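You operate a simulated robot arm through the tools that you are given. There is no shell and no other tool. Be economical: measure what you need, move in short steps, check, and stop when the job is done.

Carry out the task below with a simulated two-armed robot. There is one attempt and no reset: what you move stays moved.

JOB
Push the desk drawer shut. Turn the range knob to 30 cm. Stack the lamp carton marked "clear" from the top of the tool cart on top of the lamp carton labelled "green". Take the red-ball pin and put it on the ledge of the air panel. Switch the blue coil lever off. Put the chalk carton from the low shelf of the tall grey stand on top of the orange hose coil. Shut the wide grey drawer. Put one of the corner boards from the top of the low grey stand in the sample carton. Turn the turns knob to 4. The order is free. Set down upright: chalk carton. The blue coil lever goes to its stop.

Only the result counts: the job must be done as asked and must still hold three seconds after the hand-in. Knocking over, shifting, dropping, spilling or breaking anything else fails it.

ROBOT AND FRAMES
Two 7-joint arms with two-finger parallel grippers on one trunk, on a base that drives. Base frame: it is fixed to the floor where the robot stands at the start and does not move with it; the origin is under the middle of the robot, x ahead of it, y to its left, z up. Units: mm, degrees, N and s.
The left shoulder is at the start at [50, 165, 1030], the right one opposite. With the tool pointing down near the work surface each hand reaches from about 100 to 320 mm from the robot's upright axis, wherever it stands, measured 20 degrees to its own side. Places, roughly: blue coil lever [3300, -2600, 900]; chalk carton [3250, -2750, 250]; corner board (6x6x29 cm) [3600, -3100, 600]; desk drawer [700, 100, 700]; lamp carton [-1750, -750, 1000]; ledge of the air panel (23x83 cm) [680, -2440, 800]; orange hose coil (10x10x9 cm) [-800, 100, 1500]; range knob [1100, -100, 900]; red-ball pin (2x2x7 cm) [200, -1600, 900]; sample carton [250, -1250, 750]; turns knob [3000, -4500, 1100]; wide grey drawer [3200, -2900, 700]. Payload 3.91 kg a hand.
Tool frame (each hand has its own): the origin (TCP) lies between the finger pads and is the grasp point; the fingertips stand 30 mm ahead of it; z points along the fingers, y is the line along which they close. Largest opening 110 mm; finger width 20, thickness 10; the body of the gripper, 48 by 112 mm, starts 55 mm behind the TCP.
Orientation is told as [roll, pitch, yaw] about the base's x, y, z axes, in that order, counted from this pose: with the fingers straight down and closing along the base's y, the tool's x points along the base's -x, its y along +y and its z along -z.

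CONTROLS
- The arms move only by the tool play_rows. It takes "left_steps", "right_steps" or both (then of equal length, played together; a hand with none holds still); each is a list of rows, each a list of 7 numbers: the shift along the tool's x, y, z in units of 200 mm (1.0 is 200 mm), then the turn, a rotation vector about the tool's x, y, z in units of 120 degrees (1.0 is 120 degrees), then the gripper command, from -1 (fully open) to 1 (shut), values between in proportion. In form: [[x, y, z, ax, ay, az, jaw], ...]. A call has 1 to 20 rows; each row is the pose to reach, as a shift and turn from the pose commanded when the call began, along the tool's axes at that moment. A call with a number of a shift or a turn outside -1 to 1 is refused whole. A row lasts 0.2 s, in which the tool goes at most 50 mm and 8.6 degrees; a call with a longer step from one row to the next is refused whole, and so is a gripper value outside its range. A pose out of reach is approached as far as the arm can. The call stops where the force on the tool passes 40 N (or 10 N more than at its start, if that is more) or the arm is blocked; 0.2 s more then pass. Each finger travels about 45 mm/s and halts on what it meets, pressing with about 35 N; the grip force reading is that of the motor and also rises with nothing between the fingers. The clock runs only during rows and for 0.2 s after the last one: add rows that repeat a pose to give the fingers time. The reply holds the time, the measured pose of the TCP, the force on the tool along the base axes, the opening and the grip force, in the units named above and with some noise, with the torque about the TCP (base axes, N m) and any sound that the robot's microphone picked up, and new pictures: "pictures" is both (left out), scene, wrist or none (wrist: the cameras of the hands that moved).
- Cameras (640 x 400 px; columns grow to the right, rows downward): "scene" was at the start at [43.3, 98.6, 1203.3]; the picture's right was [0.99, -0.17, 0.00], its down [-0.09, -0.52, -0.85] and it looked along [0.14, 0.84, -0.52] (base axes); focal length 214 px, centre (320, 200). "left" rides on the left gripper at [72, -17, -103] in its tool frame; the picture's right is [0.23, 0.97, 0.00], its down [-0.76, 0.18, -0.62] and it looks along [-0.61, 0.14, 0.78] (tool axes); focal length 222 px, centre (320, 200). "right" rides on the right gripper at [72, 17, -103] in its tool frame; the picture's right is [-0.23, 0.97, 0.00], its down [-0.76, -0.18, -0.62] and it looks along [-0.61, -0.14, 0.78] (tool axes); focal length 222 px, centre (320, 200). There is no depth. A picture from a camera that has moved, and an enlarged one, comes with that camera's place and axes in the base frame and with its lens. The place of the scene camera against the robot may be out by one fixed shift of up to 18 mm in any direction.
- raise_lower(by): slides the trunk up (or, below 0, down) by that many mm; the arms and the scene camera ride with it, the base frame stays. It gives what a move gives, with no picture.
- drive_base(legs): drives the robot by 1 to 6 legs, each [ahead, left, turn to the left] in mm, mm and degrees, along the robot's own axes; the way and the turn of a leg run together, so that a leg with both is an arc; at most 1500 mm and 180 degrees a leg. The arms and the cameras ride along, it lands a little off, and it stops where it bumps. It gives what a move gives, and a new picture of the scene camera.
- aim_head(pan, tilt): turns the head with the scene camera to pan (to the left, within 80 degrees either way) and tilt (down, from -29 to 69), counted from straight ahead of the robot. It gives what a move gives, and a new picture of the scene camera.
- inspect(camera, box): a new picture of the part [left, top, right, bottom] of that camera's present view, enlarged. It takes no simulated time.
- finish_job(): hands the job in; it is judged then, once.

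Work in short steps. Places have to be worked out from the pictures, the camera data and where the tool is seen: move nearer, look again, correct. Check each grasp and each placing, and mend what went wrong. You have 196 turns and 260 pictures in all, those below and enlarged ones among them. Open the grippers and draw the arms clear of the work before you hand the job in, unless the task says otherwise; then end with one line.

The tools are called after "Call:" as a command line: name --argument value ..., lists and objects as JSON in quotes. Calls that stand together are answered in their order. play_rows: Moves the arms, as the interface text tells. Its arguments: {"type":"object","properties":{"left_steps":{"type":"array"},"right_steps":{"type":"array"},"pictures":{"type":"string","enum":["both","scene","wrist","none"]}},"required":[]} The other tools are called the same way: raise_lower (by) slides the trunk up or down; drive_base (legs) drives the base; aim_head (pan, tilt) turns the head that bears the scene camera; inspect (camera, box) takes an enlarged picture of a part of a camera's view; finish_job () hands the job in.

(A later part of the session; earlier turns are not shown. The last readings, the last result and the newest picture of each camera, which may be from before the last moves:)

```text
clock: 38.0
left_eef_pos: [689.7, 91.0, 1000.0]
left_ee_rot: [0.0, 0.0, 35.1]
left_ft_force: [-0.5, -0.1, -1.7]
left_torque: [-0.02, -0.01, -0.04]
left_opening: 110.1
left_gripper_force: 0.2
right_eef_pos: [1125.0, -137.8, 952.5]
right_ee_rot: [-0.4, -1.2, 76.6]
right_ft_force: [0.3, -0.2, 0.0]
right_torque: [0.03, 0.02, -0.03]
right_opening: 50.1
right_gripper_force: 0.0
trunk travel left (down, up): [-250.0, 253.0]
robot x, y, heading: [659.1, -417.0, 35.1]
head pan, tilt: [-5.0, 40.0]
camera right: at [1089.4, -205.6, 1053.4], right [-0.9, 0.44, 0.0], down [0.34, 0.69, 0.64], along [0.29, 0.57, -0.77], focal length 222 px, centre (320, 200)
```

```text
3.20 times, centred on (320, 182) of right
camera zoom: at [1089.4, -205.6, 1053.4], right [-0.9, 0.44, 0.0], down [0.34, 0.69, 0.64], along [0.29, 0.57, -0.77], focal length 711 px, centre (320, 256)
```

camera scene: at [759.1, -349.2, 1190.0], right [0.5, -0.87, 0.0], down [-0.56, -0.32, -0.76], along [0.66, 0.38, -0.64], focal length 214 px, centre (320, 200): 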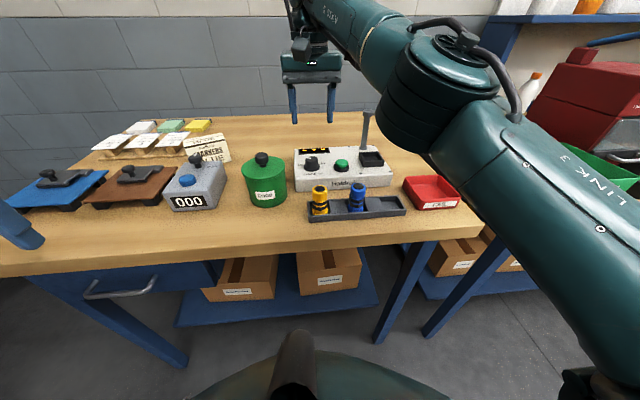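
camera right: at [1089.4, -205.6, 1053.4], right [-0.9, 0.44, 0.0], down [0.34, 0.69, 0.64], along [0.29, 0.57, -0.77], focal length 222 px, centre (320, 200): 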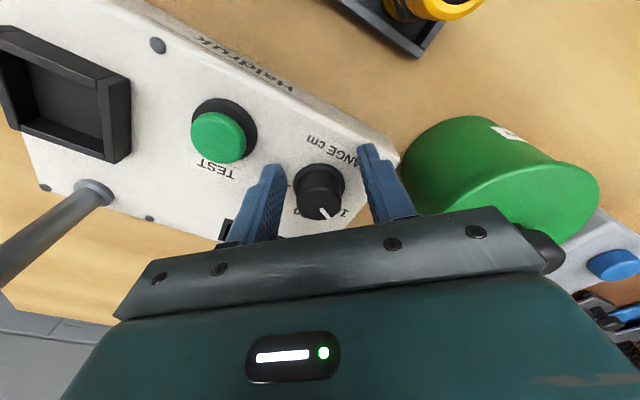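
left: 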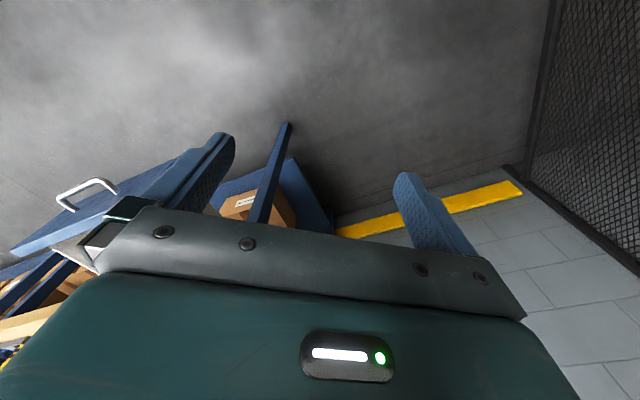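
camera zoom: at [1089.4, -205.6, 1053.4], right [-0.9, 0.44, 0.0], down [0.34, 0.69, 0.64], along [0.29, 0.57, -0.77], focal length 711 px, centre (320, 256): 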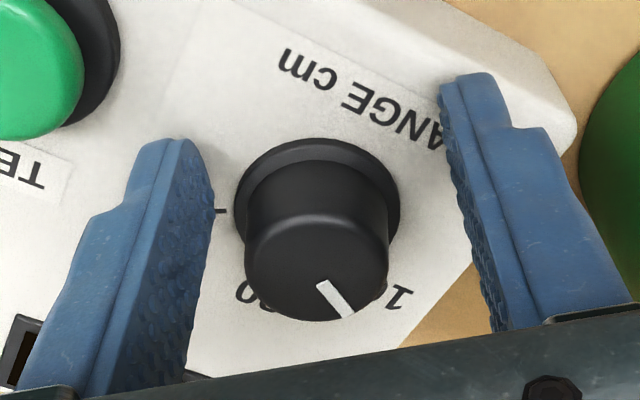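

Now it is clear: the knob axis is at (1131, -125), so I move ahead 14 mm again (staying 2-3 mm above the face) and close.

Call:
play_rows --right_steps '[[-0.035, -0.008, -0.01, 0, 0, 0, 0.09], [-0.07, -0.015, -0.01, 0, 0, 0, 0.09], [-0.07, -0.015, -0.01, 0, 0, 0, 0.5], [-0.07, -0.015, -0.01, 0, 0, 0, 0.6], [-0.07, -0.015, -0.01, 0, 0, 0, 0.6]]' --pictures "none"

Call:
inspect --camera "right" --box '[240, 120, 400, 245]'

```text
clock: 39.2
left_eef_pos: [691.4, 91.3, 1000.7]
left_ee_rot: [0.1, -0.1, 35.1]
left_ft_force: [-0.2, -0.3, 1.4]
left_torque: [-0.01, -0.01, 0.02]
left_opening: 110.3
left_gripper_force: 0.0
right_eef_pos: [1133.0, -125.7, 953.1]
right_ee_rot: [-0.4, -1.1, 76.5]
right_ft_force: [12.4, -0.8, 2.3]
right_torque: [-0.01, 0.16, -0.05]
right_opening: 31.7
right_gripper_force: 44.6
trunk travel left (down, up): [-250.0, 253.0]
robot x, y, heading: [661.3, -414.9, 34.9]
head pan, tilt: [-5.0, 40.0]
```

```text
3.20 times, centred on (320, 182) of right
camera zoom: at [1096.8, -194.3, 1055.7], right [-0.89, 0.45, 0.0], down [0.34, 0.69, 0.64], along [0.29, 0.57, -0.77], focal length 711 px, centre (320, 256)
```

zoom: 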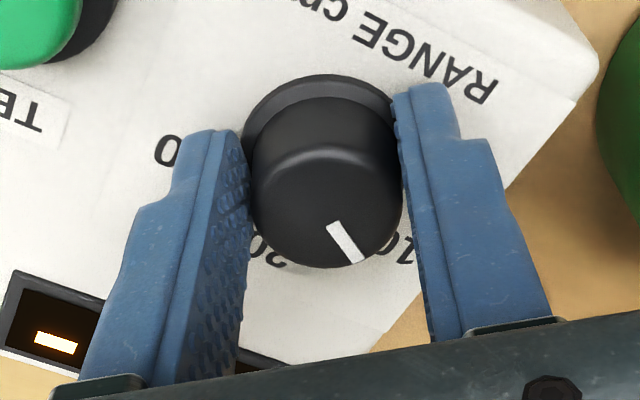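

The knob is gripped (31.7 mm). I turn it clockwise (as seen from above) by 105° in small rows.

Call:
play_rows --right_steps '[[0, 0, 0, 0, 0, 0.07, 0.6], [0, 0, 0, 0, 0, 0.14, 0.6], [0, 0, 0, 0, 0, 0.21, 0.6], [0, 0, 0, 0, 0, 0.28, 0.6], [0, 0, 0, 0, 0, 0.35, 0.6], [0, 0, 0, 0, 0, 0.42, 0.6], [0, 0, 0, 0, 0, 0.49, 0.6], [0, 0, 0, 0, 0, 0.56, 0.6], [0, 0, 0, 0, 0, 0.63, 0.6], [0, 0, 0, 0, 0, 0.7, 0.6], [0, 0, 0, 0, 0, 0.77, 0.6], [0, 0, 0, 0, 0, 0.84, 0.6], [0, 0, 0, 0, 0, 0.875, 0.6]]' --pictures "wrist"

Call:
inspect --camera "right" --box '[240, 120, 400, 245]'

```text
clock: 41.8
left_eef_pos: [690.4, 93.8, 997.8]
left_ee_rot: [0.0, 0.1, 35.1]
left_ft_force: [0.2, 0.1, -0.8]
left_torque: [0.01, -0.01, -0.01]
left_opening: 110.0
left_gripper_force: 0.0
right_eef_pos: [1128.3, -118.6, 953.6]
right_ee_rot: [2.1, -0.2, -20.0]
right_ft_force: [3.5, 13.2, -3.4]
right_torque: [-0.31, -0.32, 0.1]
right_opening: 32.2
right_gripper_force: 45.3
trunk travel left (down, up): [-250.0, 253.0]
robot x, y, heading: [658.9, -419.4, 35.0]
head pan, tilt: [-5.0, 40.0]
stopped in row 12 (right hand): the force on the tool passed its limit at 41 N (the readings are from after the stop); the commanded pose is now the measured one
camera right: at [1063.4, -80.9, 1057.7], right [0.55, 0.84, 0.04], down [0.65, -0.45, 0.62], along [0.53, -0.32, -0.78], focal length 222 px, centre (320, 200)
```

right: 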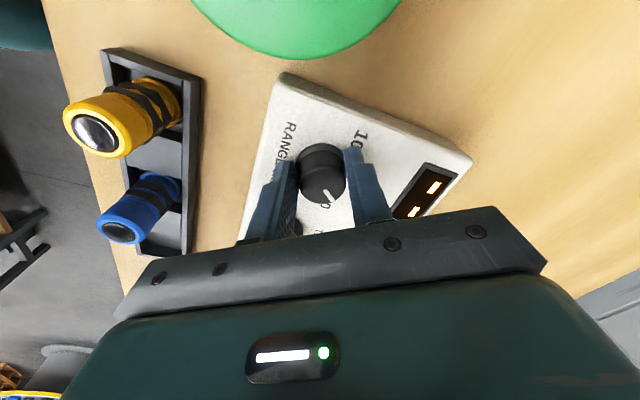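

```text
3.20 times, centred on (320, 182) of right
camera zoom: at [1063.4, -80.9, 1057.7], right [0.55, 0.84, 0.04], down [0.65, -0.45, 0.62], along [0.53, -0.32, -0.78], focal length 711 px, centre (320, 256)
```

zoom: 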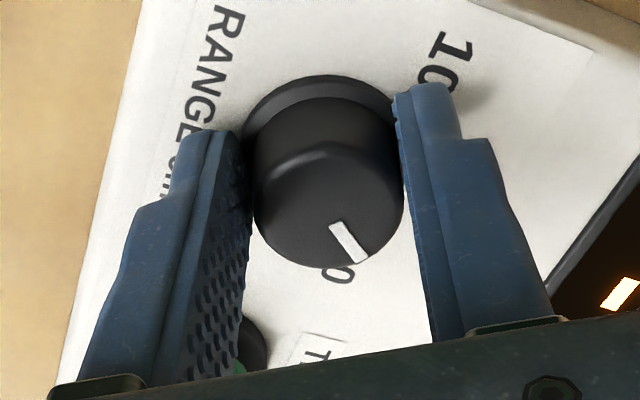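

The knob followed ~96°. The pointer seems still ~15° short of 30. I release, rise and look.

Call:
play_rows --right_steps '[[0, 0, 0, 0, 0, 0, 0.1], [0, 0, 0, 0, 0, 0, 0.1], [0, 0, -0.15, 0, 0, -0.05, 0.1], [0, 0, -0.3, 0, 0, -0.1, 0.1], [0.2, 0, -0.4, 0, 0, -0.15, 0.1]]' --pictures "none"

Call:
inspect --camera "right" --box '[240, 100, 400, 200]'

```text
clock: 43.0
left_eef_pos: [689.4, 93.0, 1001.1]
left_ee_rot: [0.0, -0.1, 35.1]
left_ft_force: [0.6, -0.5, 0.1]
left_torque: [-0.03, 0.02, 0.01]
left_opening: 110.1
left_gripper_force: 0.1
right_eef_pos: [1088.9, -106.1, 1036.3]
right_ee_rot: [1.8, -0.8, -2.0]
right_ft_force: [-0.1, 0.5, -0.1]
right_torque: [-0.02, 0.0, -0.01]
right_opening: 49.6
right_gripper_force: 0.0
trunk travel left (down, up): [-250.0, 253.0]
robot x, y, heading: [660.5, -418.4, 35.1]
head pan, tilt: [-5.0, 40.0]
```

```text
4.00 times, centred on (320, 150) of right
camera zoom: at [1015.1, -90.0, 1138.9], right [0.26, 0.96, 0.03], down [0.75, -0.22, 0.63], along [0.61, -0.14, -0.78], focal length 888 px, centre (320, 400)
```

zoom: 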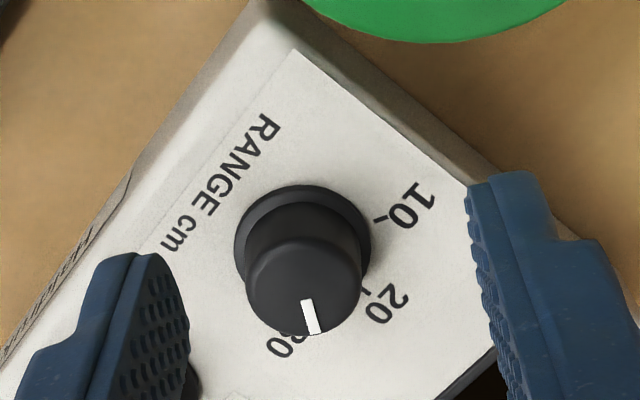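

By ray computation: center (1131.5,-120), 10 at 94°, 20 at 34°, 30 at −25.5°, pointer at −2°. I regrip with the hand turned back 22°, then turn 23.5° more.

Call:
play_rows --right_steps '[[-0.11, -0.035, 0, 0, 0, -0.06, 0.1], [-0.215, -0.072, 0.0, 0, 0, -0.12, 0.1], [-0.215, -0.072, 0.15, 0, 0, -0.183, 0.1], [-0.215, -0.072, 0.3, 0, 0, -0.183, 0.1], [-0.215, -0.072, 0.41, 0, 0, -0.183, 0.1], [-0.215, -0.072, 0.41, 0, 0, -0.183, 0.6], [-0.215, -0.072, 0.41, 0, 0, -0.183, 0.6], [-0.215, -0.072, 0.41, 0, 0, -0.183, 0.6]]' --pictures "wrist"

```text
clock: 44.8
left_eef_pos: [689.3, 94.0, 998.3]
left_ee_rot: [-0.1, -0.1, 35.2]
left_ft_force: [-0.2, 0.0, 0.2]
left_torque: [0.0, -0.03, 0.01]
left_opening: 110.0
left_gripper_force: 0.0
right_eef_pos: [1130.5, -121.7, 953.5]
right_ee_rot: [1.4, -1.4, 20.0]
right_ft_force: [-7.0, 19.0, -3.5]
right_torque: [0.02, -0.56, 0.11]
right_opening: 32.0
right_gripper_force: 44.9
trunk travel left (down, up): [-250.0, 253.0]
robot x, y, heading: [659.1, -418.0, 35.0]
head pan, tilt: [-5.0, 40.0]
camera right: at [1053.3, -134.1, 1054.9], right [-0.12, 0.99, 0.03], down [0.77, 0.07, 0.64], along [0.63, 0.1, -0.77], focal length 222 px, centre (320, 200)
```

right: 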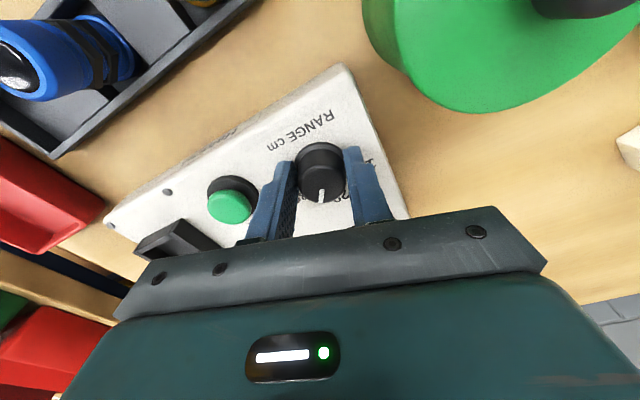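

Gripped. I turn 23.5° clockwise with a 2 mm lateral relief, then open and rise for a check.

Call:
play_rows --right_steps '[[0, 0.012, 0, 0, 0, 0.05, 0.6], [0, 0.012, 0, 0, 0, 0.1, 0.6], [0, 0.012, 0, 0, 0, 0.15, 0.6], [0, 0.012, 0, 0, 0, 0.197, 0.6], [0, 0.012, 0, 0, 0, 0.197, 0.6]]' --pictures "none"

Call:
play_rows --right_steps '[[0, 0, 0, 0, 0, 0, 0.1], [0, 0, 0, 0, 0, 0, 0.1], [0, 0, -0.15, 0, 0, 0, 0.1], [0, 0, -0.3, 0, 0, 0, 0.1], [0.2, 0, -0.4, 0, 0, 0, 0.1]]' --pictures "none"

Call:
inspect --camera "right" --box '[240, 100, 400, 200]'

```text
clock: 46.0
left_eef_pos: [688.6, 93.3, 998.9]
left_ee_rot: [-0.1, 0.0, 35.1]
left_ft_force: [1.0, 1.2, 0.4]
left_torque: [-0.01, 0.0, -0.02]
left_opening: 110.0
left_gripper_force: 0.1
right_eef_pos: [1129.7, -119.9, 953.0]
right_ee_rot: [1.7, -0.7, -3.8]
right_ft_force: [-20.2, 9.2, -13.3]
right_torque: [-0.88, -0.26, 0.06]
right_opening: 31.9
right_gripper_force: 45.1
trunk travel left (down, up): [-250.0, 253.0]
robot x, y, heading: [657.8, -417.3, 35.0]
head pan, tilt: [-5.0, 40.0]
```

```text
clock: 47.2
left_eef_pos: [690.0, 92.5, 999.9]
left_ee_rot: [-0.1, -0.1, 35.1]
left_ft_force: [1.0, 0.4, -0.5]
left_torque: [0.02, 0.0, -0.03]
left_opening: 110.0
left_gripper_force: 0.1
right_eef_pos: [1088.7, -121.6, 1032.5]
right_ee_rot: [1.9, -0.8, -3.8]
right_ft_force: [0.4, -0.2, 0.3]
right_torque: [0.0, 0.0, 0.0]
right_opening: 49.3
right_gripper_force: 0.0
trunk travel left (down, up): [-250.0, 253.0]
robot x, y, heading: [656.9, -418.6, 35.3]
head pan, tilt: [-5.0, 40.0]
```

```text
4.00 times, centred on (320, 150) of right
camera zoom: at [1015.5, -103.7, 1134.9], right [0.29, 0.96, 0.03], down [0.74, -0.25, 0.63], along [0.61, -0.16, -0.78], focal length 888 px, centre (320, 400)
```

zoom: 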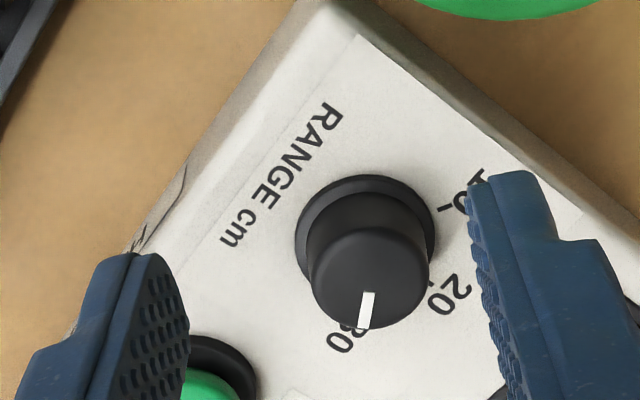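

Pointer at −23.4° and the 30 label at about −24°: done. I raise the hand and back away, then turn toward the sample carton/pin table.

Call:
play_rows --right_steps '[[0, 0, -0.2, 0, 0, 0, 0], [0.2, 0, -0.3, 0, 0, -0.05, 0], [0.4, 0, -0.3, 0, 0, -0.1, 0], [0.6, 0, -0.3, 0, 0, -0.15, 0], [0.6, 0, -0.3, 0, 0, -0.2, 0], [0.6, 0, -0.3, 0, 0, -0.26, 0], [0.6, 0, -0.3, 0, 0, -0.325, 0]]' --pictures "none"

Call:
drive_base --legs '[[-400, 0, 0], [0, 0, -130]]'

Call:
aim_head --pan 0 --tilt 20

```text
clock: 48.8
left_eef_pos: [689.5, 92.2, 999.7]
left_ee_rot: [0.1, 0.0, 35.1]
left_ft_force: [-0.6, -0.4, -0.3]
left_torque: [-0.03, -0.02, -0.02]
left_opening: 109.8
left_gripper_force: 0.0
right_eef_pos: [970.4, -114.6, 1091.1]
right_ee_rot: [0.9, -1.6, 35.2]
right_ft_force: [-0.6, -0.3, 0.0]
right_torque: [-0.02, -0.02, 0.01]
right_opening: 55.2
right_gripper_force: 0.1
trunk travel left (down, up): [-250.0, 253.0]
robot x, y, heading: [659.1, -418.5, 35.1]
head pan, tilt: [-5.0, 40.0]
```

```text
clock: 51.4
left_eef_pos: [377.4, -120.6, 999.8]
left_ee_rot: [0.1, 0.0, 34.2]
left_ft_force: [0.3, 0.3, -0.5]
left_torque: [-0.01, -0.01, 0.01]
left_opening: 109.7
left_gripper_force: 0.1
right_eef_pos: [653.2, -331.4, 1090.9]
right_ee_rot: [1.0, -1.7, 34.0]
right_ft_force: [-0.1, -0.7, -0.1]
right_torque: [-0.04, -0.02, -0.01]
right_opening: 54.8
right_gripper_force: 0.2
trunk travel left (down, up): [-250.0, 253.0]
robot x, y, heading: [339.9, -627.4, 34.0]
head pan, tilt: [-5.0, 40.0]
stopped in leg 1: the robot was blocked; the commanded pose is now the measured one
camera scene: at [434.8, -560.6, 1190.3], right [0.49, -0.87, 0.0], down [-0.56, -0.31, -0.77], along [0.67, 0.37, -0.64], focal length 214 px, centre (320, 200)
```

scene: 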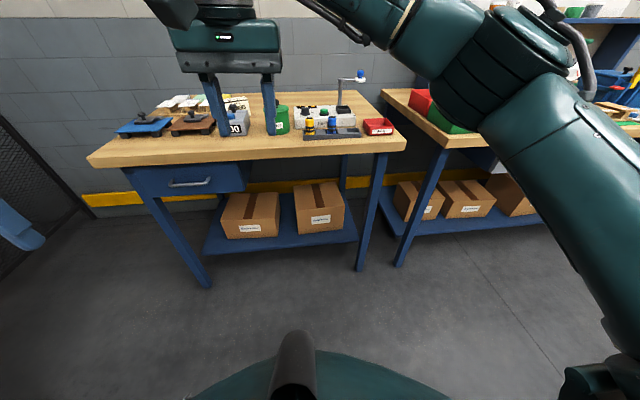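

```text
clock: 52.2
left_eef_pos: [377.6, -119.7, 1000.4]
left_ee_rot: [-0.1, 0.0, 34.1]
left_ft_force: [0.7, 0.6, 0.1]
left_torque: [0.0, 0.0, 0.0]
left_opening: 109.9
left_gripper_force: 0.0
right_eef_pos: [653.0, -331.6, 1090.5]
right_ee_rot: [1.0, -1.7, 33.9]
right_ft_force: [0.4, -0.1, 0.1]
right_torque: [-0.02, -0.02, -0.02]
right_opening: 54.9
right_gripper_force: 0.1
trunk travel left (down, up): [-250.0, 253.0]
robot x, y, heading: [338.4, -627.3, 34.2]
head pan, tilt: [0.0, 20.0]
camera scene: at [437.8, -549.5, 1221.6], right [0.56, -0.83, 0.0], down [-0.28, -0.19, -0.94], along [0.78, 0.53, -0.34], focal length 214 px, centre (320, 200)
```

scene: 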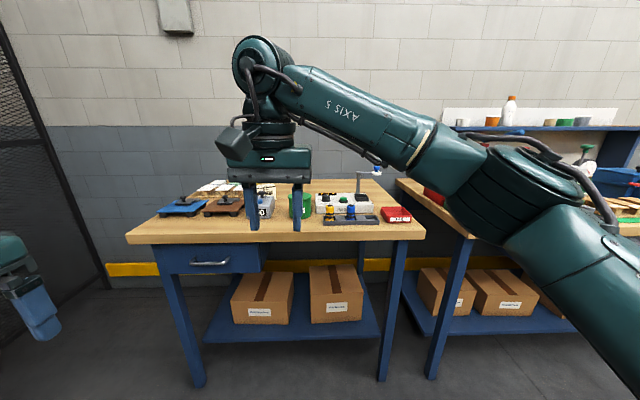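

The base bumped something behind. I move ahead a little and look to the right/behind before turning.

Call:
drive_base --legs '[[150, 0, 0], [0, 0, -50]]'

Call:
aim_head --pan -80 --tilt 30

```text
clock: 55.7
left_eef_pos: [864.1, -233.0, 998.6]
left_ee_rot: [0.0, 0.1, -13.6]
left_ft_force: [0.0, -0.2, 0.4]
left_torque: [-0.01, 0.0, 0.01]
left_opening: 109.9
left_gripper_force: 0.1
right_eef_pos: [894.6, -577.9, 1090.7]
right_ee_rot: [1.0, -1.8, -13.7]
right_ft_force: [0.3, 0.0, 0.9]
right_torque: [0.01, 0.02, -0.04]
right_opening: 55.2
right_gripper_force: 0.1
trunk travel left (down, up): [-250.0, 253.0]
robot x, y, heading: [462.7, -544.3, -13.7]
head pan, tilt: [0.0, 20.0]
camera scene: at [580.2, -563.0, 1221.7], right [-0.24, -0.97, 0.0], down [-0.33, 0.08, -0.94], along [0.91, -0.22, -0.34], focal length 214 px, centre (320, 200)
```

scene: 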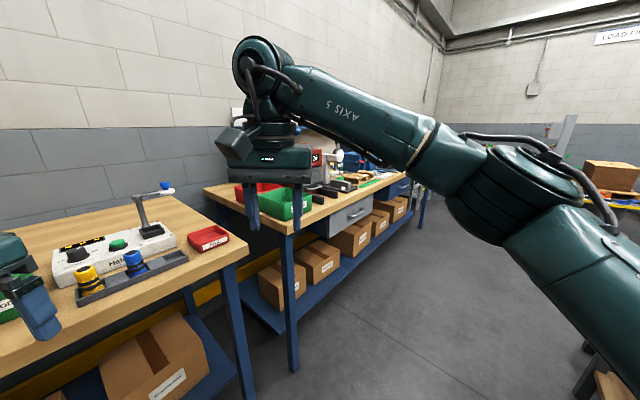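

```text
clock: 57.2
left_eef_pos: [865.8, -230.6, 999.7]
left_ee_rot: [0.0, 0.0, -13.6]
left_ft_force: [0.1, 0.5, 0.0]
left_torque: [0.01, 0.01, -0.04]
left_opening: 110.1
left_gripper_force: 0.0
right_eef_pos: [894.6, -577.4, 1090.4]
right_ee_rot: [1.1, -1.7, -13.6]
right_ft_force: [0.0, -0.4, 0.7]
right_torque: [-0.02, -0.01, 0.03]
right_opening: 54.9
right_gripper_force: 0.0
trunk travel left (down, up): [-250.0, 253.0]
robot x, y, heading: [459.0, -541.6, -13.7]
head pan, tilt: [-80.0, 30.0]
camera scene: at [484.0, -631.3, 1205.7], right [-1.0, 0.06, 0.0], down [0.03, 0.5, -0.87], along [-0.05, -0.86, -0.5], focal length 214 px, centre (320, 200)
```

scene: 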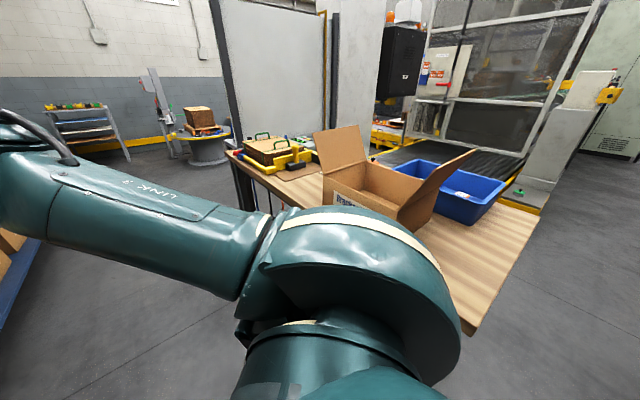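

The red dot at (372,157) should be the red-ball pin. Zoom in.

Call:
inspect --camera "scene" --box '[220, 90, 540, 290]'

Call:
inspect --camera "scene" --box '[340, 130, 420, 180]'

```text
2.00 times, centred on (380, 190) of scene
camera zoom: at [484.0, -631.3, 1205.7], right [-1.0, 0.06, 0.0], down [0.03, 0.5, -0.87], along [-0.05, -0.86, -0.5], focal length 429 px, centre (200, 220)
```

zoom: 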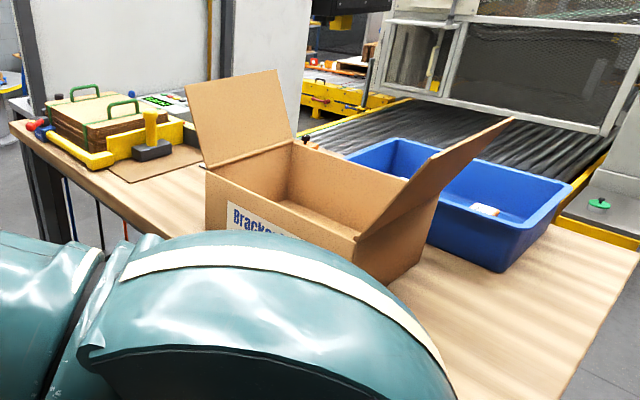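

```text
8.00 times, centred on (380, 155) of scene
camera zoom: at [484.0, -631.3, 1205.7], right [-1.0, 0.06, 0.0], down [0.03, 0.5, -0.87], along [-0.05, -0.86, -0.5], focal length 1716 px, centre (-160, 560)
```

zoom: 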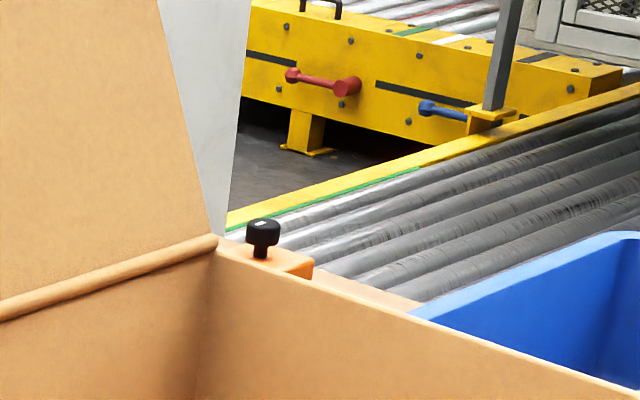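

The pin holder is likely behind the carton. I retract the right hand, then drive around the table's near-right end to its far side.

Call:
play_rows --right_steps '[[0.2, 0, 0, 0, 0, 0, 0], [0.4, 0, 0, 0, 0, 0, 0], [0.6, 0, 0, 0, 0, 0, 0]]' --pictures "none"

Call:
drive_base --legs '[[-212, 195, 0], [0, 0, -150], [733, 101, 0]]'

Call:
aim_head --pan 50 --tilt 25

```text
clock: 58.0
left_eef_pos: [865.5, -231.5, 999.7]
left_ee_rot: [0.0, -0.1, -13.6]
left_ft_force: [0.5, -0.8, 0.2]
left_torque: [-0.02, 0.01, 0.0]
left_opening: 109.8
left_gripper_force: 0.0
right_eef_pos: [777.7, -549.5, 1086.4]
right_ee_rot: [1.0, -1.8, -13.5]
right_ft_force: [-0.8, 0.3, -0.2]
right_torque: [0.03, -0.01, -0.01]
right_opening: 55.1
right_gripper_force: 0.0
trunk travel left (down, up): [-250.0, 253.0]
robot x, y, heading: [461.8, -542.6, -13.7]
head pan, tilt: [-80.0, 30.0]
```

```text
clock: 70.1
left_eef_pos: [-549.8, -1084.4, 998.5]
left_ee_rot: [0.0, 0.1, -162.6]
left_ft_force: [-0.1, -0.3, 0.3]
left_torque: [0.0, 0.0, -0.01]
left_opening: 110.2
left_gripper_force: 0.0
right_eef_pos: [-640.3, -768.1, 1086.8]
right_ee_rot: [1.0, -1.7, -162.6]
right_ft_force: [0.3, 0.2, 0.0]
right_torque: [0.03, 0.02, 0.0]
right_opening: 54.7
right_gripper_force: 0.0
trunk travel left (down, up): [-250.0, 253.0]
robot x, y, heading: [-365.7, -609.2, -162.7]
head pan, tilt: [-80.0, 30.0]
camera scene: at [-437.6, -527.5, 1205.6], right [0.89, 0.46, 0.0], down [0.23, -0.44, -0.87], along [-0.4, 0.77, -0.5], focal length 214 px, centre (320, 200)
```

scene: 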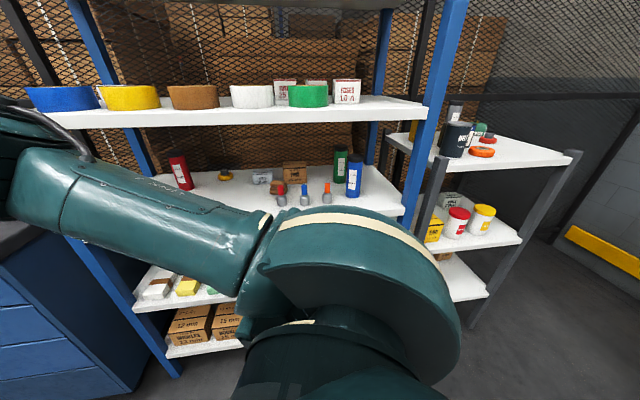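

```text
clock: 72.2
left_eef_pos: [-551.0, -1084.9, 1001.5]
left_ee_rot: [0.0, 0.0, -162.6]
left_ft_force: [-0.3, -0.4, -0.1]
left_torque: [0.0, 0.02, 0.0]
left_opening: 109.9
left_gripper_force: 0.1
right_eef_pos: [-640.4, -768.3, 1086.8]
right_ee_rot: [0.9, -1.7, -162.5]
right_ft_force: [1.0, 0.3, 1.2]
right_torque: [0.01, 0.03, 0.02]
right_opening: 54.9
right_gripper_force: 0.0
trunk travel left (down, up): [-250.0, 253.0]
robot x, y, heading: [-367.0, -611.0, -162.6]
head pan, tilt: [50.0, 25.0]
camera scene: at [-431.3, -692.8, 1213.6], right [-0.92, 0.39, 0.0], down [0.16, 0.39, -0.91], along [-0.35, -0.84, -0.42], focal length 214 px, centre (320, 200)
```

scene: 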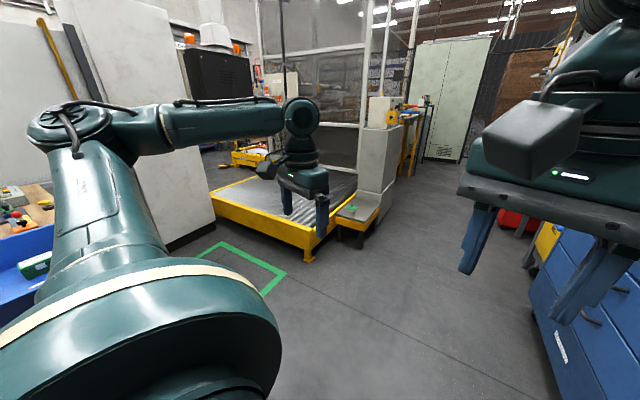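

The shelf and cart come later. Now I drive round to the far side of the table, heading 35°.

Call:
drive_base --legs '[[650, 361, 0], [0, 0, -162.5], [-80, -980, 0]]'

Call:
aim_head --pan 0 --tilt 30

```text
clock: 91.2
left_eef_pos: [-326.2, -1421.5, 1000.1]
left_ee_rot: [0.0, 0.0, 40.1]
left_ft_force: [0.0, -0.8, 0.3]
left_torque: [-0.02, -0.02, 0.02]
left_opening: 110.1
left_gripper_force: 0.1
right_eef_pos: [-122.4, -1681.7, 1088.5]
right_ee_rot: [1.1, -1.7, 39.9]
right_ft_force: [0.6, -0.2, 0.6]
right_torque: [-0.01, 0.0, 0.03]
right_opening: 55.1
right_gripper_force: 0.0
trunk travel left (down, up): [-250.0, 253.0]
robot x, y, heading: [-316.0, -1932.1, 40.0]
head pan, tilt: [50.0, 25.0]
camera scene: at [-292.3, -1811.3, 1213.6], right [1.0, 0.0, 0.0], down [0.0, -0.42, -0.91], along [0.0, 0.91, -0.42], focal length 214 px, centre (320, 200)
```

scene: 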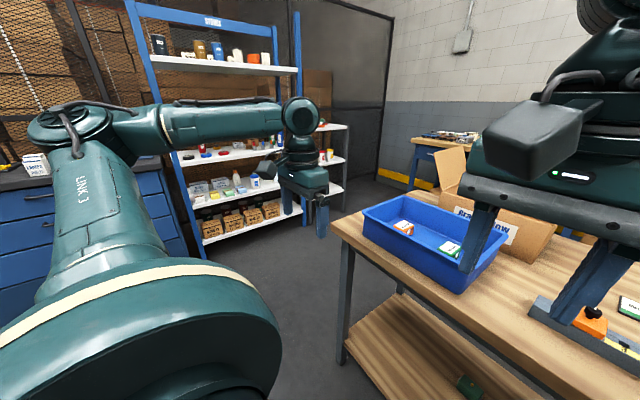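

```text
clock: 92.3
left_eef_pos: [-326.4, -1422.9, 999.7]
left_ee_rot: [-0.1, 0.0, 40.0]
left_ft_force: [0.2, -0.4, 0.3]
left_torque: [-0.03, -0.02, -0.01]
left_opening: 109.9
left_gripper_force: 0.0
right_eef_pos: [-123.0, -1681.2, 1086.6]
right_ee_rot: [0.9, -1.7, 39.9]
right_ft_force: [-1.0, -0.1, 0.6]
right_torque: [0.02, 0.02, 0.0]
right_opening: 54.9
right_gripper_force: 0.1
trunk travel left (down, up): [-250.0, 253.0]
robot x, y, heading: [-310.4, -1932.7, 39.9]
head pan, tilt: [0.0, 30.0]
camera scene: at [-223.1, -1845.2, 1205.7], right [0.64, -0.77, 0.0], down [-0.38, -0.32, -0.87], along [0.66, 0.56, -0.5], focal length 214 px, centre (320, 200)
```

scene: 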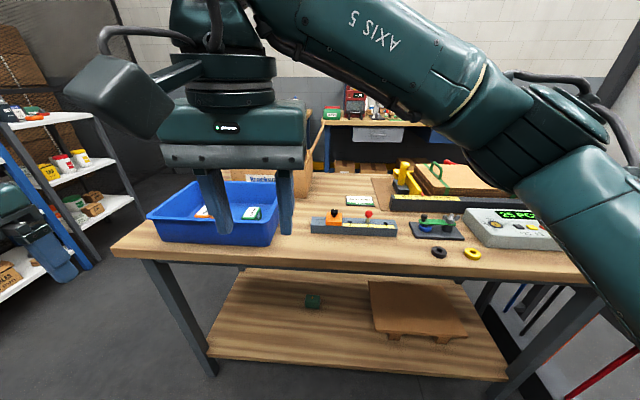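

The fixture with red ball is at (355,222). I zoom in.

Call:
inspect --camera "scene" --box '[290, 180, 418, 260]'

```text
5.00 times, centred on (354, 220) of scene
camera zoom: at [-223.1, -1845.2, 1205.7], right [0.64, -0.77, 0.0], down [-0.38, -0.32, -0.87], along [0.66, 0.56, -0.5], focal length 1072 px, centre (150, 100)
```

zoom: 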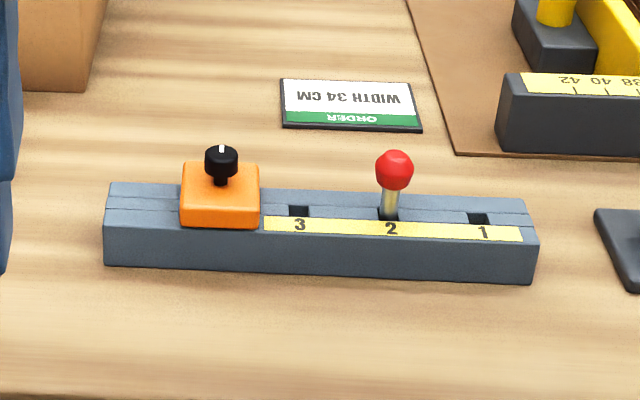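

The pin stands in hole 2, ball near (206,-1646,900). I drive 150 mm nearer and bring the right hand above it.

Call:
drive_base --legs '[[150, 0, -5]]'

Call:
inspect --camera "right" --box '[0, 0, 640, 400]'

```text
clock: 93.7
left_eef_pos: [-163.2, -1332.5, 1000.2]
left_ee_rot: [0.0, -0.1, 35.0]
left_ft_force: [0.3, 0.2, -0.1]
left_torque: [-0.01, 0.06, 0.02]
left_opening: 110.2
left_gripper_force: 0.0
right_eef_pos: [18.6, -1607.1, 1087.2]
right_ee_rot: [1.0, -1.7, 35.1]
right_ft_force: [-0.4, 0.5, 0.4]
right_torque: [-0.02, 0.03, -0.01]
right_opening: 55.1
right_gripper_force: 0.0
trunk travel left (down, up): [-250.0, 253.0]
robot x, y, heading: [-197.0, -1842.5, 35.1]
head pan, tilt: [0.0, 30.0]
camera scene: at [-97.2, -1761.8, 1205.6], right [0.57, -0.82, 0.0], down [-0.41, -0.29, -0.87], along [0.71, 0.5, -0.5], focal length 214 px, centre (320, 200)
```

scene: 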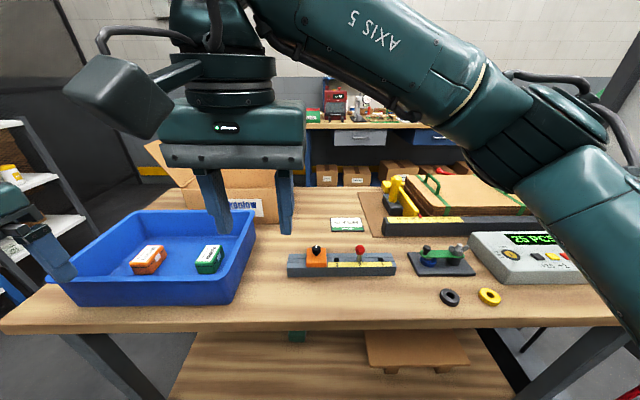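

```text
1.00 times, centred on (320, 200) of right (not enlarged: the box is as wide or as high as the picture)
camera zoom: at [-53.2, -1638.0, 1188.8], right [-0.37, 0.93, 0.02], down [0.72, 0.27, 0.64], along [0.59, 0.26, -0.77], focal length 222 px, centre (320, 200)
```

zoom: 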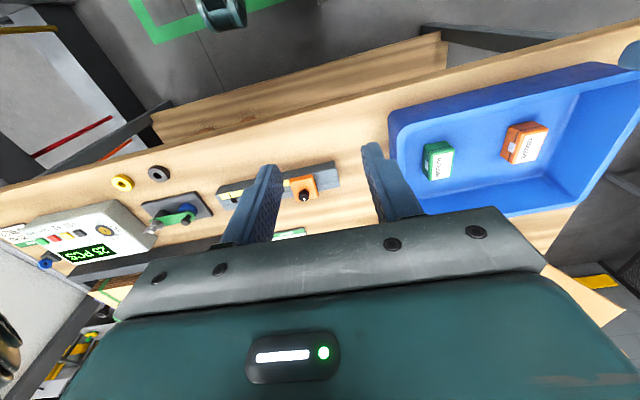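

Triangulated ball: (250, -1627, 870). I move the right hand above it at z≈980.

Call:
play_rows --right_steps '[[-0.15, -0.125, 0.08, 0, 0, 0, 0], [-0.3, -0.25, 0.17, 0, 0, 0, 0], [-0.45, -0.37, 0.26, 0, 0, 0, 0], [-0.6, -0.5, 0.35, 0, 0, 0, 0], [-0.75, -0.62, 0.44, 0, 0, 0, 0], [-0.89, -0.745, 0.535, 0, 0, 0, 0]]'

```text
clock: 95.1
left_eef_pos: [-163.5, -1334.5, 1000.7]
left_ee_rot: [0.1, 0.0, 35.0]
left_ft_force: [0.6, 0.6, 0.0]
left_torque: [0.01, 0.01, 0.01]
left_opening: 109.9
left_gripper_force: 0.0
right_eef_pos: [251.5, -1625.3, 980.2]
right_ee_rot: [1.0, -1.8, 35.1]
right_ft_force: [-0.5, -0.3, -0.1]
right_torque: [-0.02, -0.02, 0.01]
right_opening: 55.1
right_gripper_force: 0.1
trunk travel left (down, up): [-250.0, 253.0]
robot x, y, heading: [-195.7, -1837.5, 35.0]
head pan, tilt: [0.0, 30.0]
camera scene: at [-97.3, -1762.2, 1205.6], right [0.57, -0.82, 0.0], down [-0.41, -0.29, -0.87], along [0.71, 0.5, -0.5], focal length 214 px, centre (320, 200)
camera right: at [180.1, -1656.2, 1081.1], right [-0.37, 0.93, 0.02], down [0.72, 0.27, 0.64], along [0.59, 0.26, -0.77], focal length 222 px, centre (320, 200)
```

scene: 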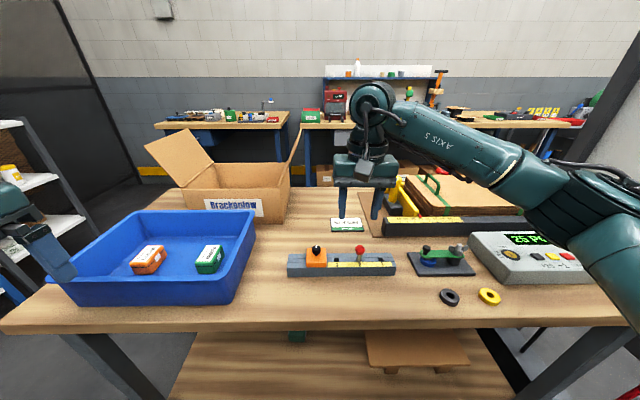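
right: 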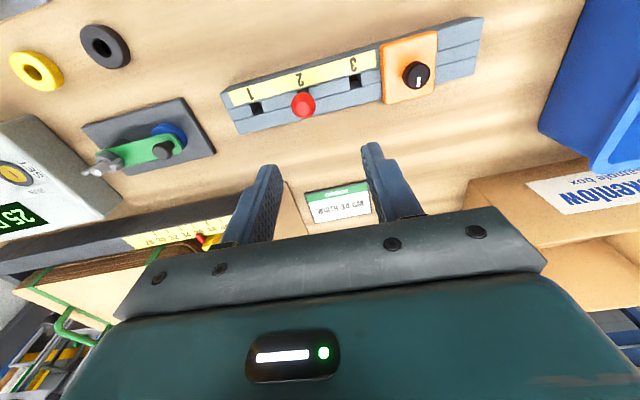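

The ball is ~14 mm behind and 10 mm right of the TCP; I correct and drop 50 mm.

Call:
play_rows --right_steps '[[0.068, -0.05, 0, 0, 0, 0, 0], [0.068, -0.05, 0.15, 0, 0, 0, 0], [0.068, -0.05, 0.28, 0, 0, 0, 0]]' --pictures "wrist"

```text
clock: 95.9
left_eef_pos: [-162.1, -1332.1, 1000.6]
left_ee_rot: [0.0, -0.1, 34.9]
left_ft_force: [0.5, -0.1, 0.1]
left_torque: [0.01, 0.0, 0.02]
left_opening: 109.8
left_gripper_force: 0.1
right_eef_pos: [246.5, -1638.1, 925.5]
right_ee_rot: [1.0, -1.7, 34.9]
right_ft_force: [-0.1, -0.7, -0.2]
right_torque: [-0.02, -0.01, 0.02]
right_opening: 55.0
right_gripper_force: 0.0
trunk travel left (down, up): [-250.0, 253.0]
robot x, y, heading: [-189.2, -1837.8, 35.0]
head pan, tilt: [0.0, 30.0]
camera right: at [174.6, -1669.2, 1026.1], right [-0.37, 0.93, 0.02], down [0.72, 0.27, 0.64], along [0.59, 0.26, -0.77], focal length 222 px, centre (320, 200)
```

right: 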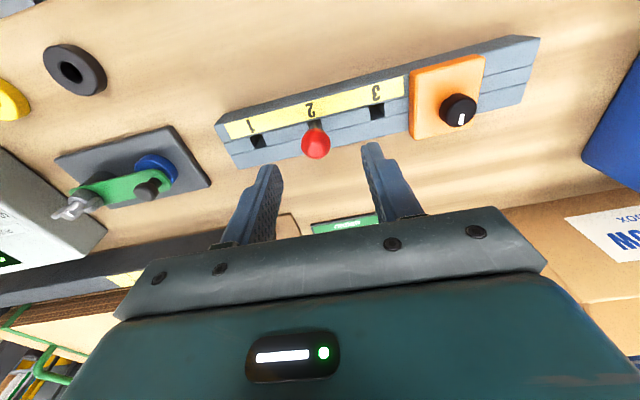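

Ball now (239,-1643,883). I shift 9 mm back, descend 30 mm and close.

Call:
play_rows --right_steps '[[0.045, 0, 0, 0, 0, 0, 0], [0.045, 0, 0.15, 0, 0, 0, 0], [0.045, 0, 0.15, 0, 0, 0, 1], [0.045, 0, 0.15, 0, 0, 0, 1], [0.045, 0, 0.15, 0, 0, 0, 1], [0.045, 0, 0.15, 0, 0, 0, 1]]' --pictures "wrist"

```text
clock: 97.3
left_eef_pos: [-163.0, -1331.2, 1000.2]
left_ee_rot: [0.1, 0.0, 34.9]
left_ft_force: [-0.3, -0.3, -0.1]
left_torque: [-0.01, 0.0, -0.04]
left_opening: 110.0
left_gripper_force: 0.1
right_eef_pos: [239.5, -1643.1, 895.6]
right_ee_rot: [1.0, -1.7, 34.9]
right_ft_force: [4.5, -6.3, -0.9]
right_torque: [-0.32, -0.22, 0.01]
right_opening: 18.5
right_gripper_force: 34.9
trunk travel left (down, up): [-250.0, 253.0]
robot x, y, heading: [-195.1, -1843.2, 35.2]
head pan, tilt: [0.0, 30.0]
camera right: at [167.7, -1673.1, 997.1], right [-0.37, 0.93, 0.02], down [0.72, 0.27, 0.64], along [0.59, 0.25, -0.77], focal length 222 px, centre (320, 200)
```

right: 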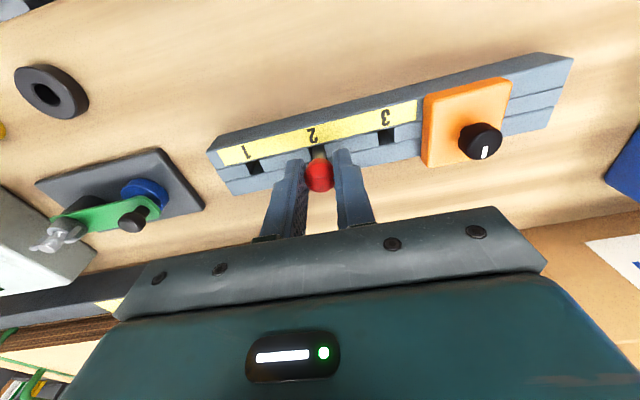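

Ball gripped (18.5 mm). Pull straight up.

Call:
play_rows --right_steps '[[0, 0, -0.1, 0, 0, 0, 1], [0, 0, -0.2, 0, 0, 0, 1], [0, 0, -0.3, 0, 0, 0, 1], [0, 0, -0.45, 0, 0, 0, 1], [0, 0, -0.6, 0, 0, 0, 1], [0, 0, -0.8, 0, 0, 0, 1]]'

```text
clock: 98.7
left_eef_pos: [-163.4, -1331.6, 998.2]
left_ee_rot: [0.0, 0.0, 35.0]
left_ft_force: [-1.3, 0.5, -0.7]
left_torque: [-0.01, -0.02, -0.01]
left_opening: 110.0
left_gripper_force: 0.1
right_eef_pos: [240.2, -1644.2, 1055.9]
right_ee_rot: [1.0, -1.7, 35.1]
right_ft_force: [-0.6, 0.5, -0.5]
right_torque: [0.03, 0.01, -0.02]
right_opening: 18.2
right_gripper_force: 34.5
trunk travel left (down, up): [-250.0, 253.0]
robot x, y, heading: [-193.0, -1840.8, 35.1]
head pan, tilt: [0.0, 30.0]
camera scene: at [-98.0, -1762.2, 1205.7], right [0.57, -0.82, 0.0], down [-0.41, -0.29, -0.87], along [0.71, 0.5, -0.5], focal length 214 px, centre (320, 200)
camera right: at [169.0, -1675.6, 1157.5], right [-0.37, 0.93, 0.02], down [0.72, 0.27, 0.64], along [0.59, 0.26, -0.77], focal length 222 px, centre (320, 200)
```

scene: 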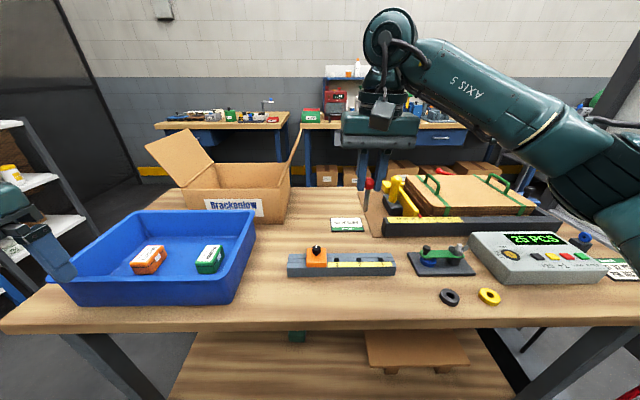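
right: 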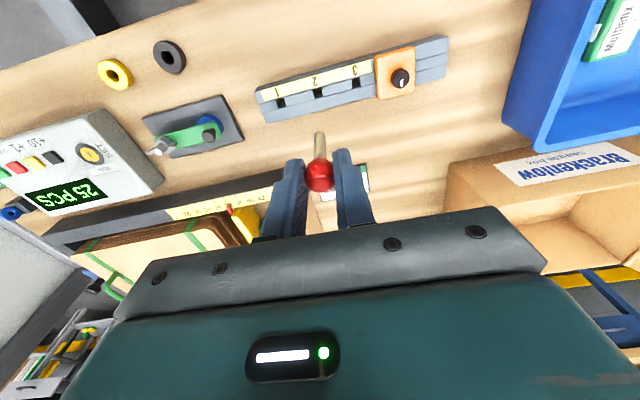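

The pin is out. I back off 300 mm with the hand high and look right for the air panel.

Call:
drive_base --legs '[[-250, 0, 0]]'

Call:
aim_head --pan -65 --tilt 20

```text
clock: 100.5
left_eef_pos: [-366.9, -1474.8, 1000.4]
left_ee_rot: [0.0, -0.1, 35.2]
left_ft_force: [-0.9, 0.1, 0.3]
left_torque: [-0.01, -0.02, 0.01]
left_opening: 110.0
left_gripper_force: 0.0
right_eef_pos: [37.2, -1785.3, 1055.2]
right_ee_rot: [1.0, -1.7, 35.2]
right_ft_force: [-0.3, -0.7, -1.1]
right_torque: [0.0, -0.02, 0.02]
right_opening: 18.2
right_gripper_force: 34.9
trunk travel left (down, up): [-250.0, 253.0]
robot x, y, heading: [-394.0, -1989.3, 35.3]
head pan, tilt: [0.0, 30.0]
camera scene: at [-300.4, -1904.2, 1205.7], right [0.58, -0.82, 0.0], down [-0.41, -0.29, -0.87], along [0.71, 0.5, -0.5], focal length 214 px, centre (320, 200)
```

scene: 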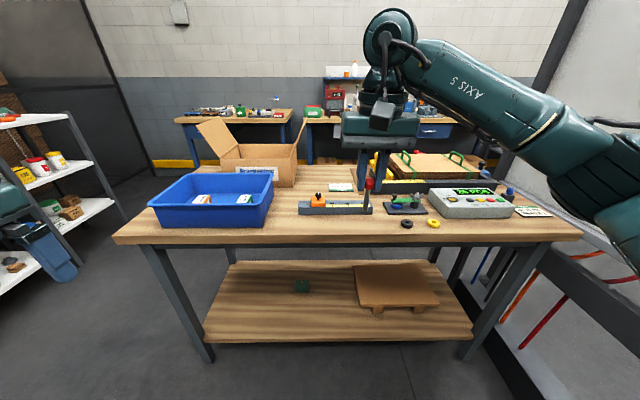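

```text
clock: 101.9
left_eef_pos: [-367.2, -1472.6, 1000.3]
left_ee_rot: [0.1, 0.0, 35.2]
left_ft_force: [-0.2, -0.5, 0.1]
left_torque: [-0.01, 0.03, -0.01]
left_opening: 109.9
left_gripper_force: 0.0
right_eef_pos: [37.7, -1785.0, 1055.3]
right_ee_rot: [1.0, -1.8, 35.1]
right_ft_force: [0.3, 1.2, -0.4]
right_torque: [-0.01, 0.0, 0.02]
right_opening: 18.6
right_gripper_force: 35.8
trunk travel left (down, up): [-250.0, 253.0]
robot x, y, heading: [-397.4, -1983.0, 35.4]
head pan, tilt: [-65.0, 20.0]
camera scene: at [-293.1, -2002.4, 1221.7], right [-0.5, -0.87, 0.0], down [-0.3, 0.17, -0.94], along [0.82, -0.47, -0.34], focal length 214 px, centre (320, 200)
```

scene: 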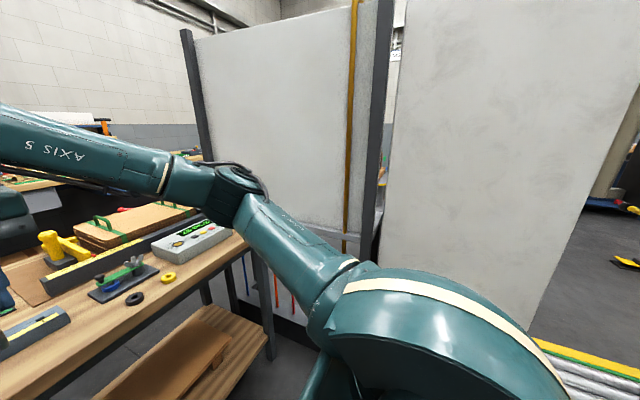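

The panel's ledge is on its far (south) side, so I must go around the table's north end and down the aisle. Work in grid axes (35°): first left 1165, then ahead.

Call:
drive_base --legs '[[0, 1165, 0], [1000, 0, 0], [560, 0, 0]]'

```text
clock: 120.1
left_eef_pos: [240.3, 379.7, 1000.0]
left_ee_rot: [0.1, 0.1, 35.1]
left_ft_force: [-0.5, 0.0, 0.1]
left_torque: [0.0, -0.03, 0.02]
left_opening: 110.1
left_gripper_force: 0.0
right_eef_pos: [645.5, 70.0, 1056.7]
right_ee_rot: [1.0, -1.7, 35.2]
right_ft_force: [0.8, -0.2, 0.3]
right_torque: [-0.03, -0.01, -0.03]
right_opening: 18.1
right_gripper_force: 35.2
trunk travel left (down, up): [-250.0, 253.0]
robot x, y, heading: [208.4, -128.2, 35.0]
head pan, tilt: [-65.0, 20.0]
camera scene: at [312.8, -147.2, 1221.7], right [-0.5, -0.87, 0.0], down [-0.3, 0.17, -0.94], along [0.81, -0.47, -0.34], focal length 214 px, centre (320, 200)
```

scene: 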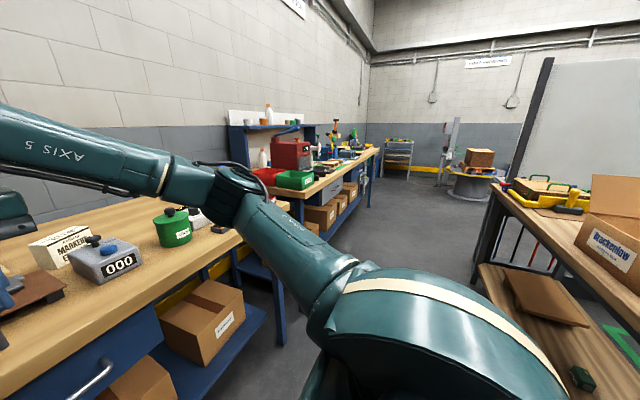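

The aisle is clear. I step back 50 mm and strafe right down the aisle in two legs.

Call:
drive_base --legs '[[-60, 0, 0], [0, -1300, 0], [0, -1400, 0]]'

```text
clock: 144.6
left_eef_pos: [1749.9, -1907.2, 1000.3]
left_ee_rot: [0.1, 0.0, 33.9]
left_ft_force: [0.1, -0.3, -0.5]
left_torque: [-0.01, 0.01, -0.02]
left_opening: 110.1
left_gripper_force: 0.1
right_eef_pos: [2147.7, -2227.1, 1054.9]
right_ee_rot: [1.0, -1.7, 33.9]
right_ft_force: [-0.2, -0.2, -0.5]
right_torque: [-0.01, -0.04, -0.02]
right_opening: 18.2
right_gripper_force: 35.1
trunk travel left (down, up): [-250.0, 253.0]
robot x, y, heading: [1706.0, -2414.2, 34.1]
head pan, tilt: [-65.0, 20.0]
camera scene: at [1811.0, -2436.4, 1221.7], right [-0.52, -0.86, 0.0], down [-0.29, 0.18, -0.94], along [0.8, -0.49, -0.34], focal length 214 px, centre (320, 200)
```

scene: 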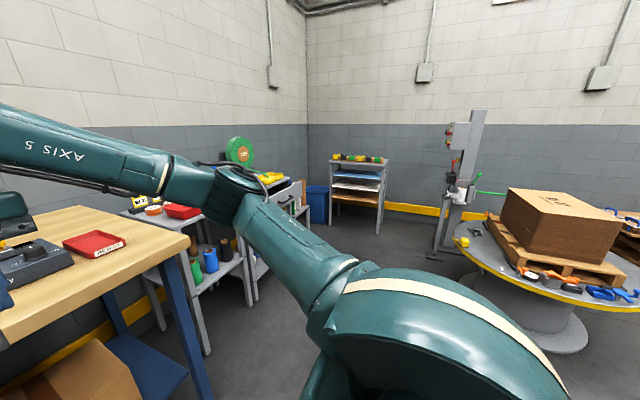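

Now turn left to face the panel's south side and look.

Call:
drive_base --legs '[[0, 0, 91]]'

Call:
aim_head --pan 35 --tilt 25

```text
clock: 148.9
left_eef_pos: [1199.9, -2391.9, 1000.2]
left_ee_rot: [0.1, 0.0, 125.7]
left_ft_force: [0.2, -1.1, 0.3]
left_torque: [0.03, 0.01, -0.01]
left_opening: 109.9
left_gripper_force: 0.1
right_eef_pos: [1505.9, -1982.7, 1055.1]
right_ee_rot: [1.0, -1.8, 125.9]
right_ft_force: [-0.2, -0.9, -0.6]
right_torque: [-0.02, 0.02, 0.01]
right_opening: 18.0
right_gripper_force: 35.3
trunk travel left (down, up): [-250.0, 253.0]
robot x, y, heading: [1710.8, -2416.0, 125.7]
head pan, tilt: [-65.0, 20.0]
camera scene: at [1735.1, -2299.5, 1221.7], right [0.87, -0.49, 0.0], down [-0.17, -0.3, -0.94], along [0.46, 0.82, -0.34], focal length 214 px, centre (320, 200)
```

scene: 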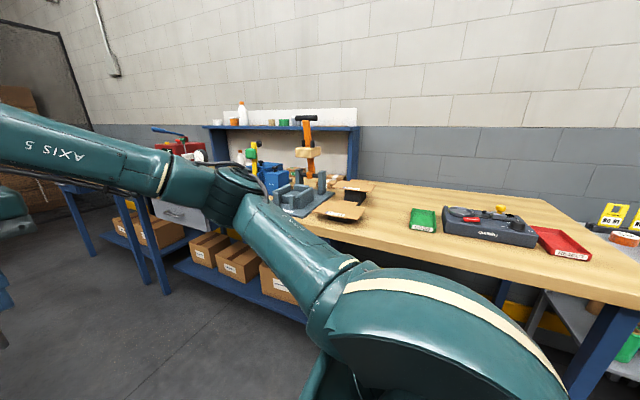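

```text
clock: 150.7
left_eef_pos: [1199.1, -2390.2, 1000.3]
left_ee_rot: [0.1, 0.0, 125.8]
left_ft_force: [0.3, 0.1, -1.0]
left_torque: [-0.01, 0.01, -0.04]
left_opening: 110.2
left_gripper_force: 0.1
right_eef_pos: [1504.9, -1982.3, 1054.7]
right_ee_rot: [0.9, -1.6, 125.7]
right_ft_force: [-0.1, 0.1, -0.1]
right_torque: [0.02, 0.0, 0.0]
right_opening: 18.2
right_gripper_force: 35.1
trunk travel left (down, up): [-250.0, 253.0]
robot x, y, heading: [1708.2, -2416.3, 125.9]
head pan, tilt: [35.0, 25.0]
camera scene: at [1602.8, -2350.4, 1213.6], right [0.33, 0.94, 0.0], down [0.4, -0.14, -0.91], along [-0.86, 0.3, -0.42], focal length 214 px, centre (320, 200)
```

scene: 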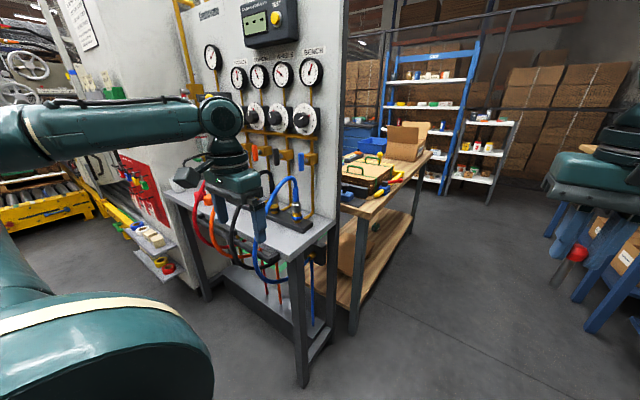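

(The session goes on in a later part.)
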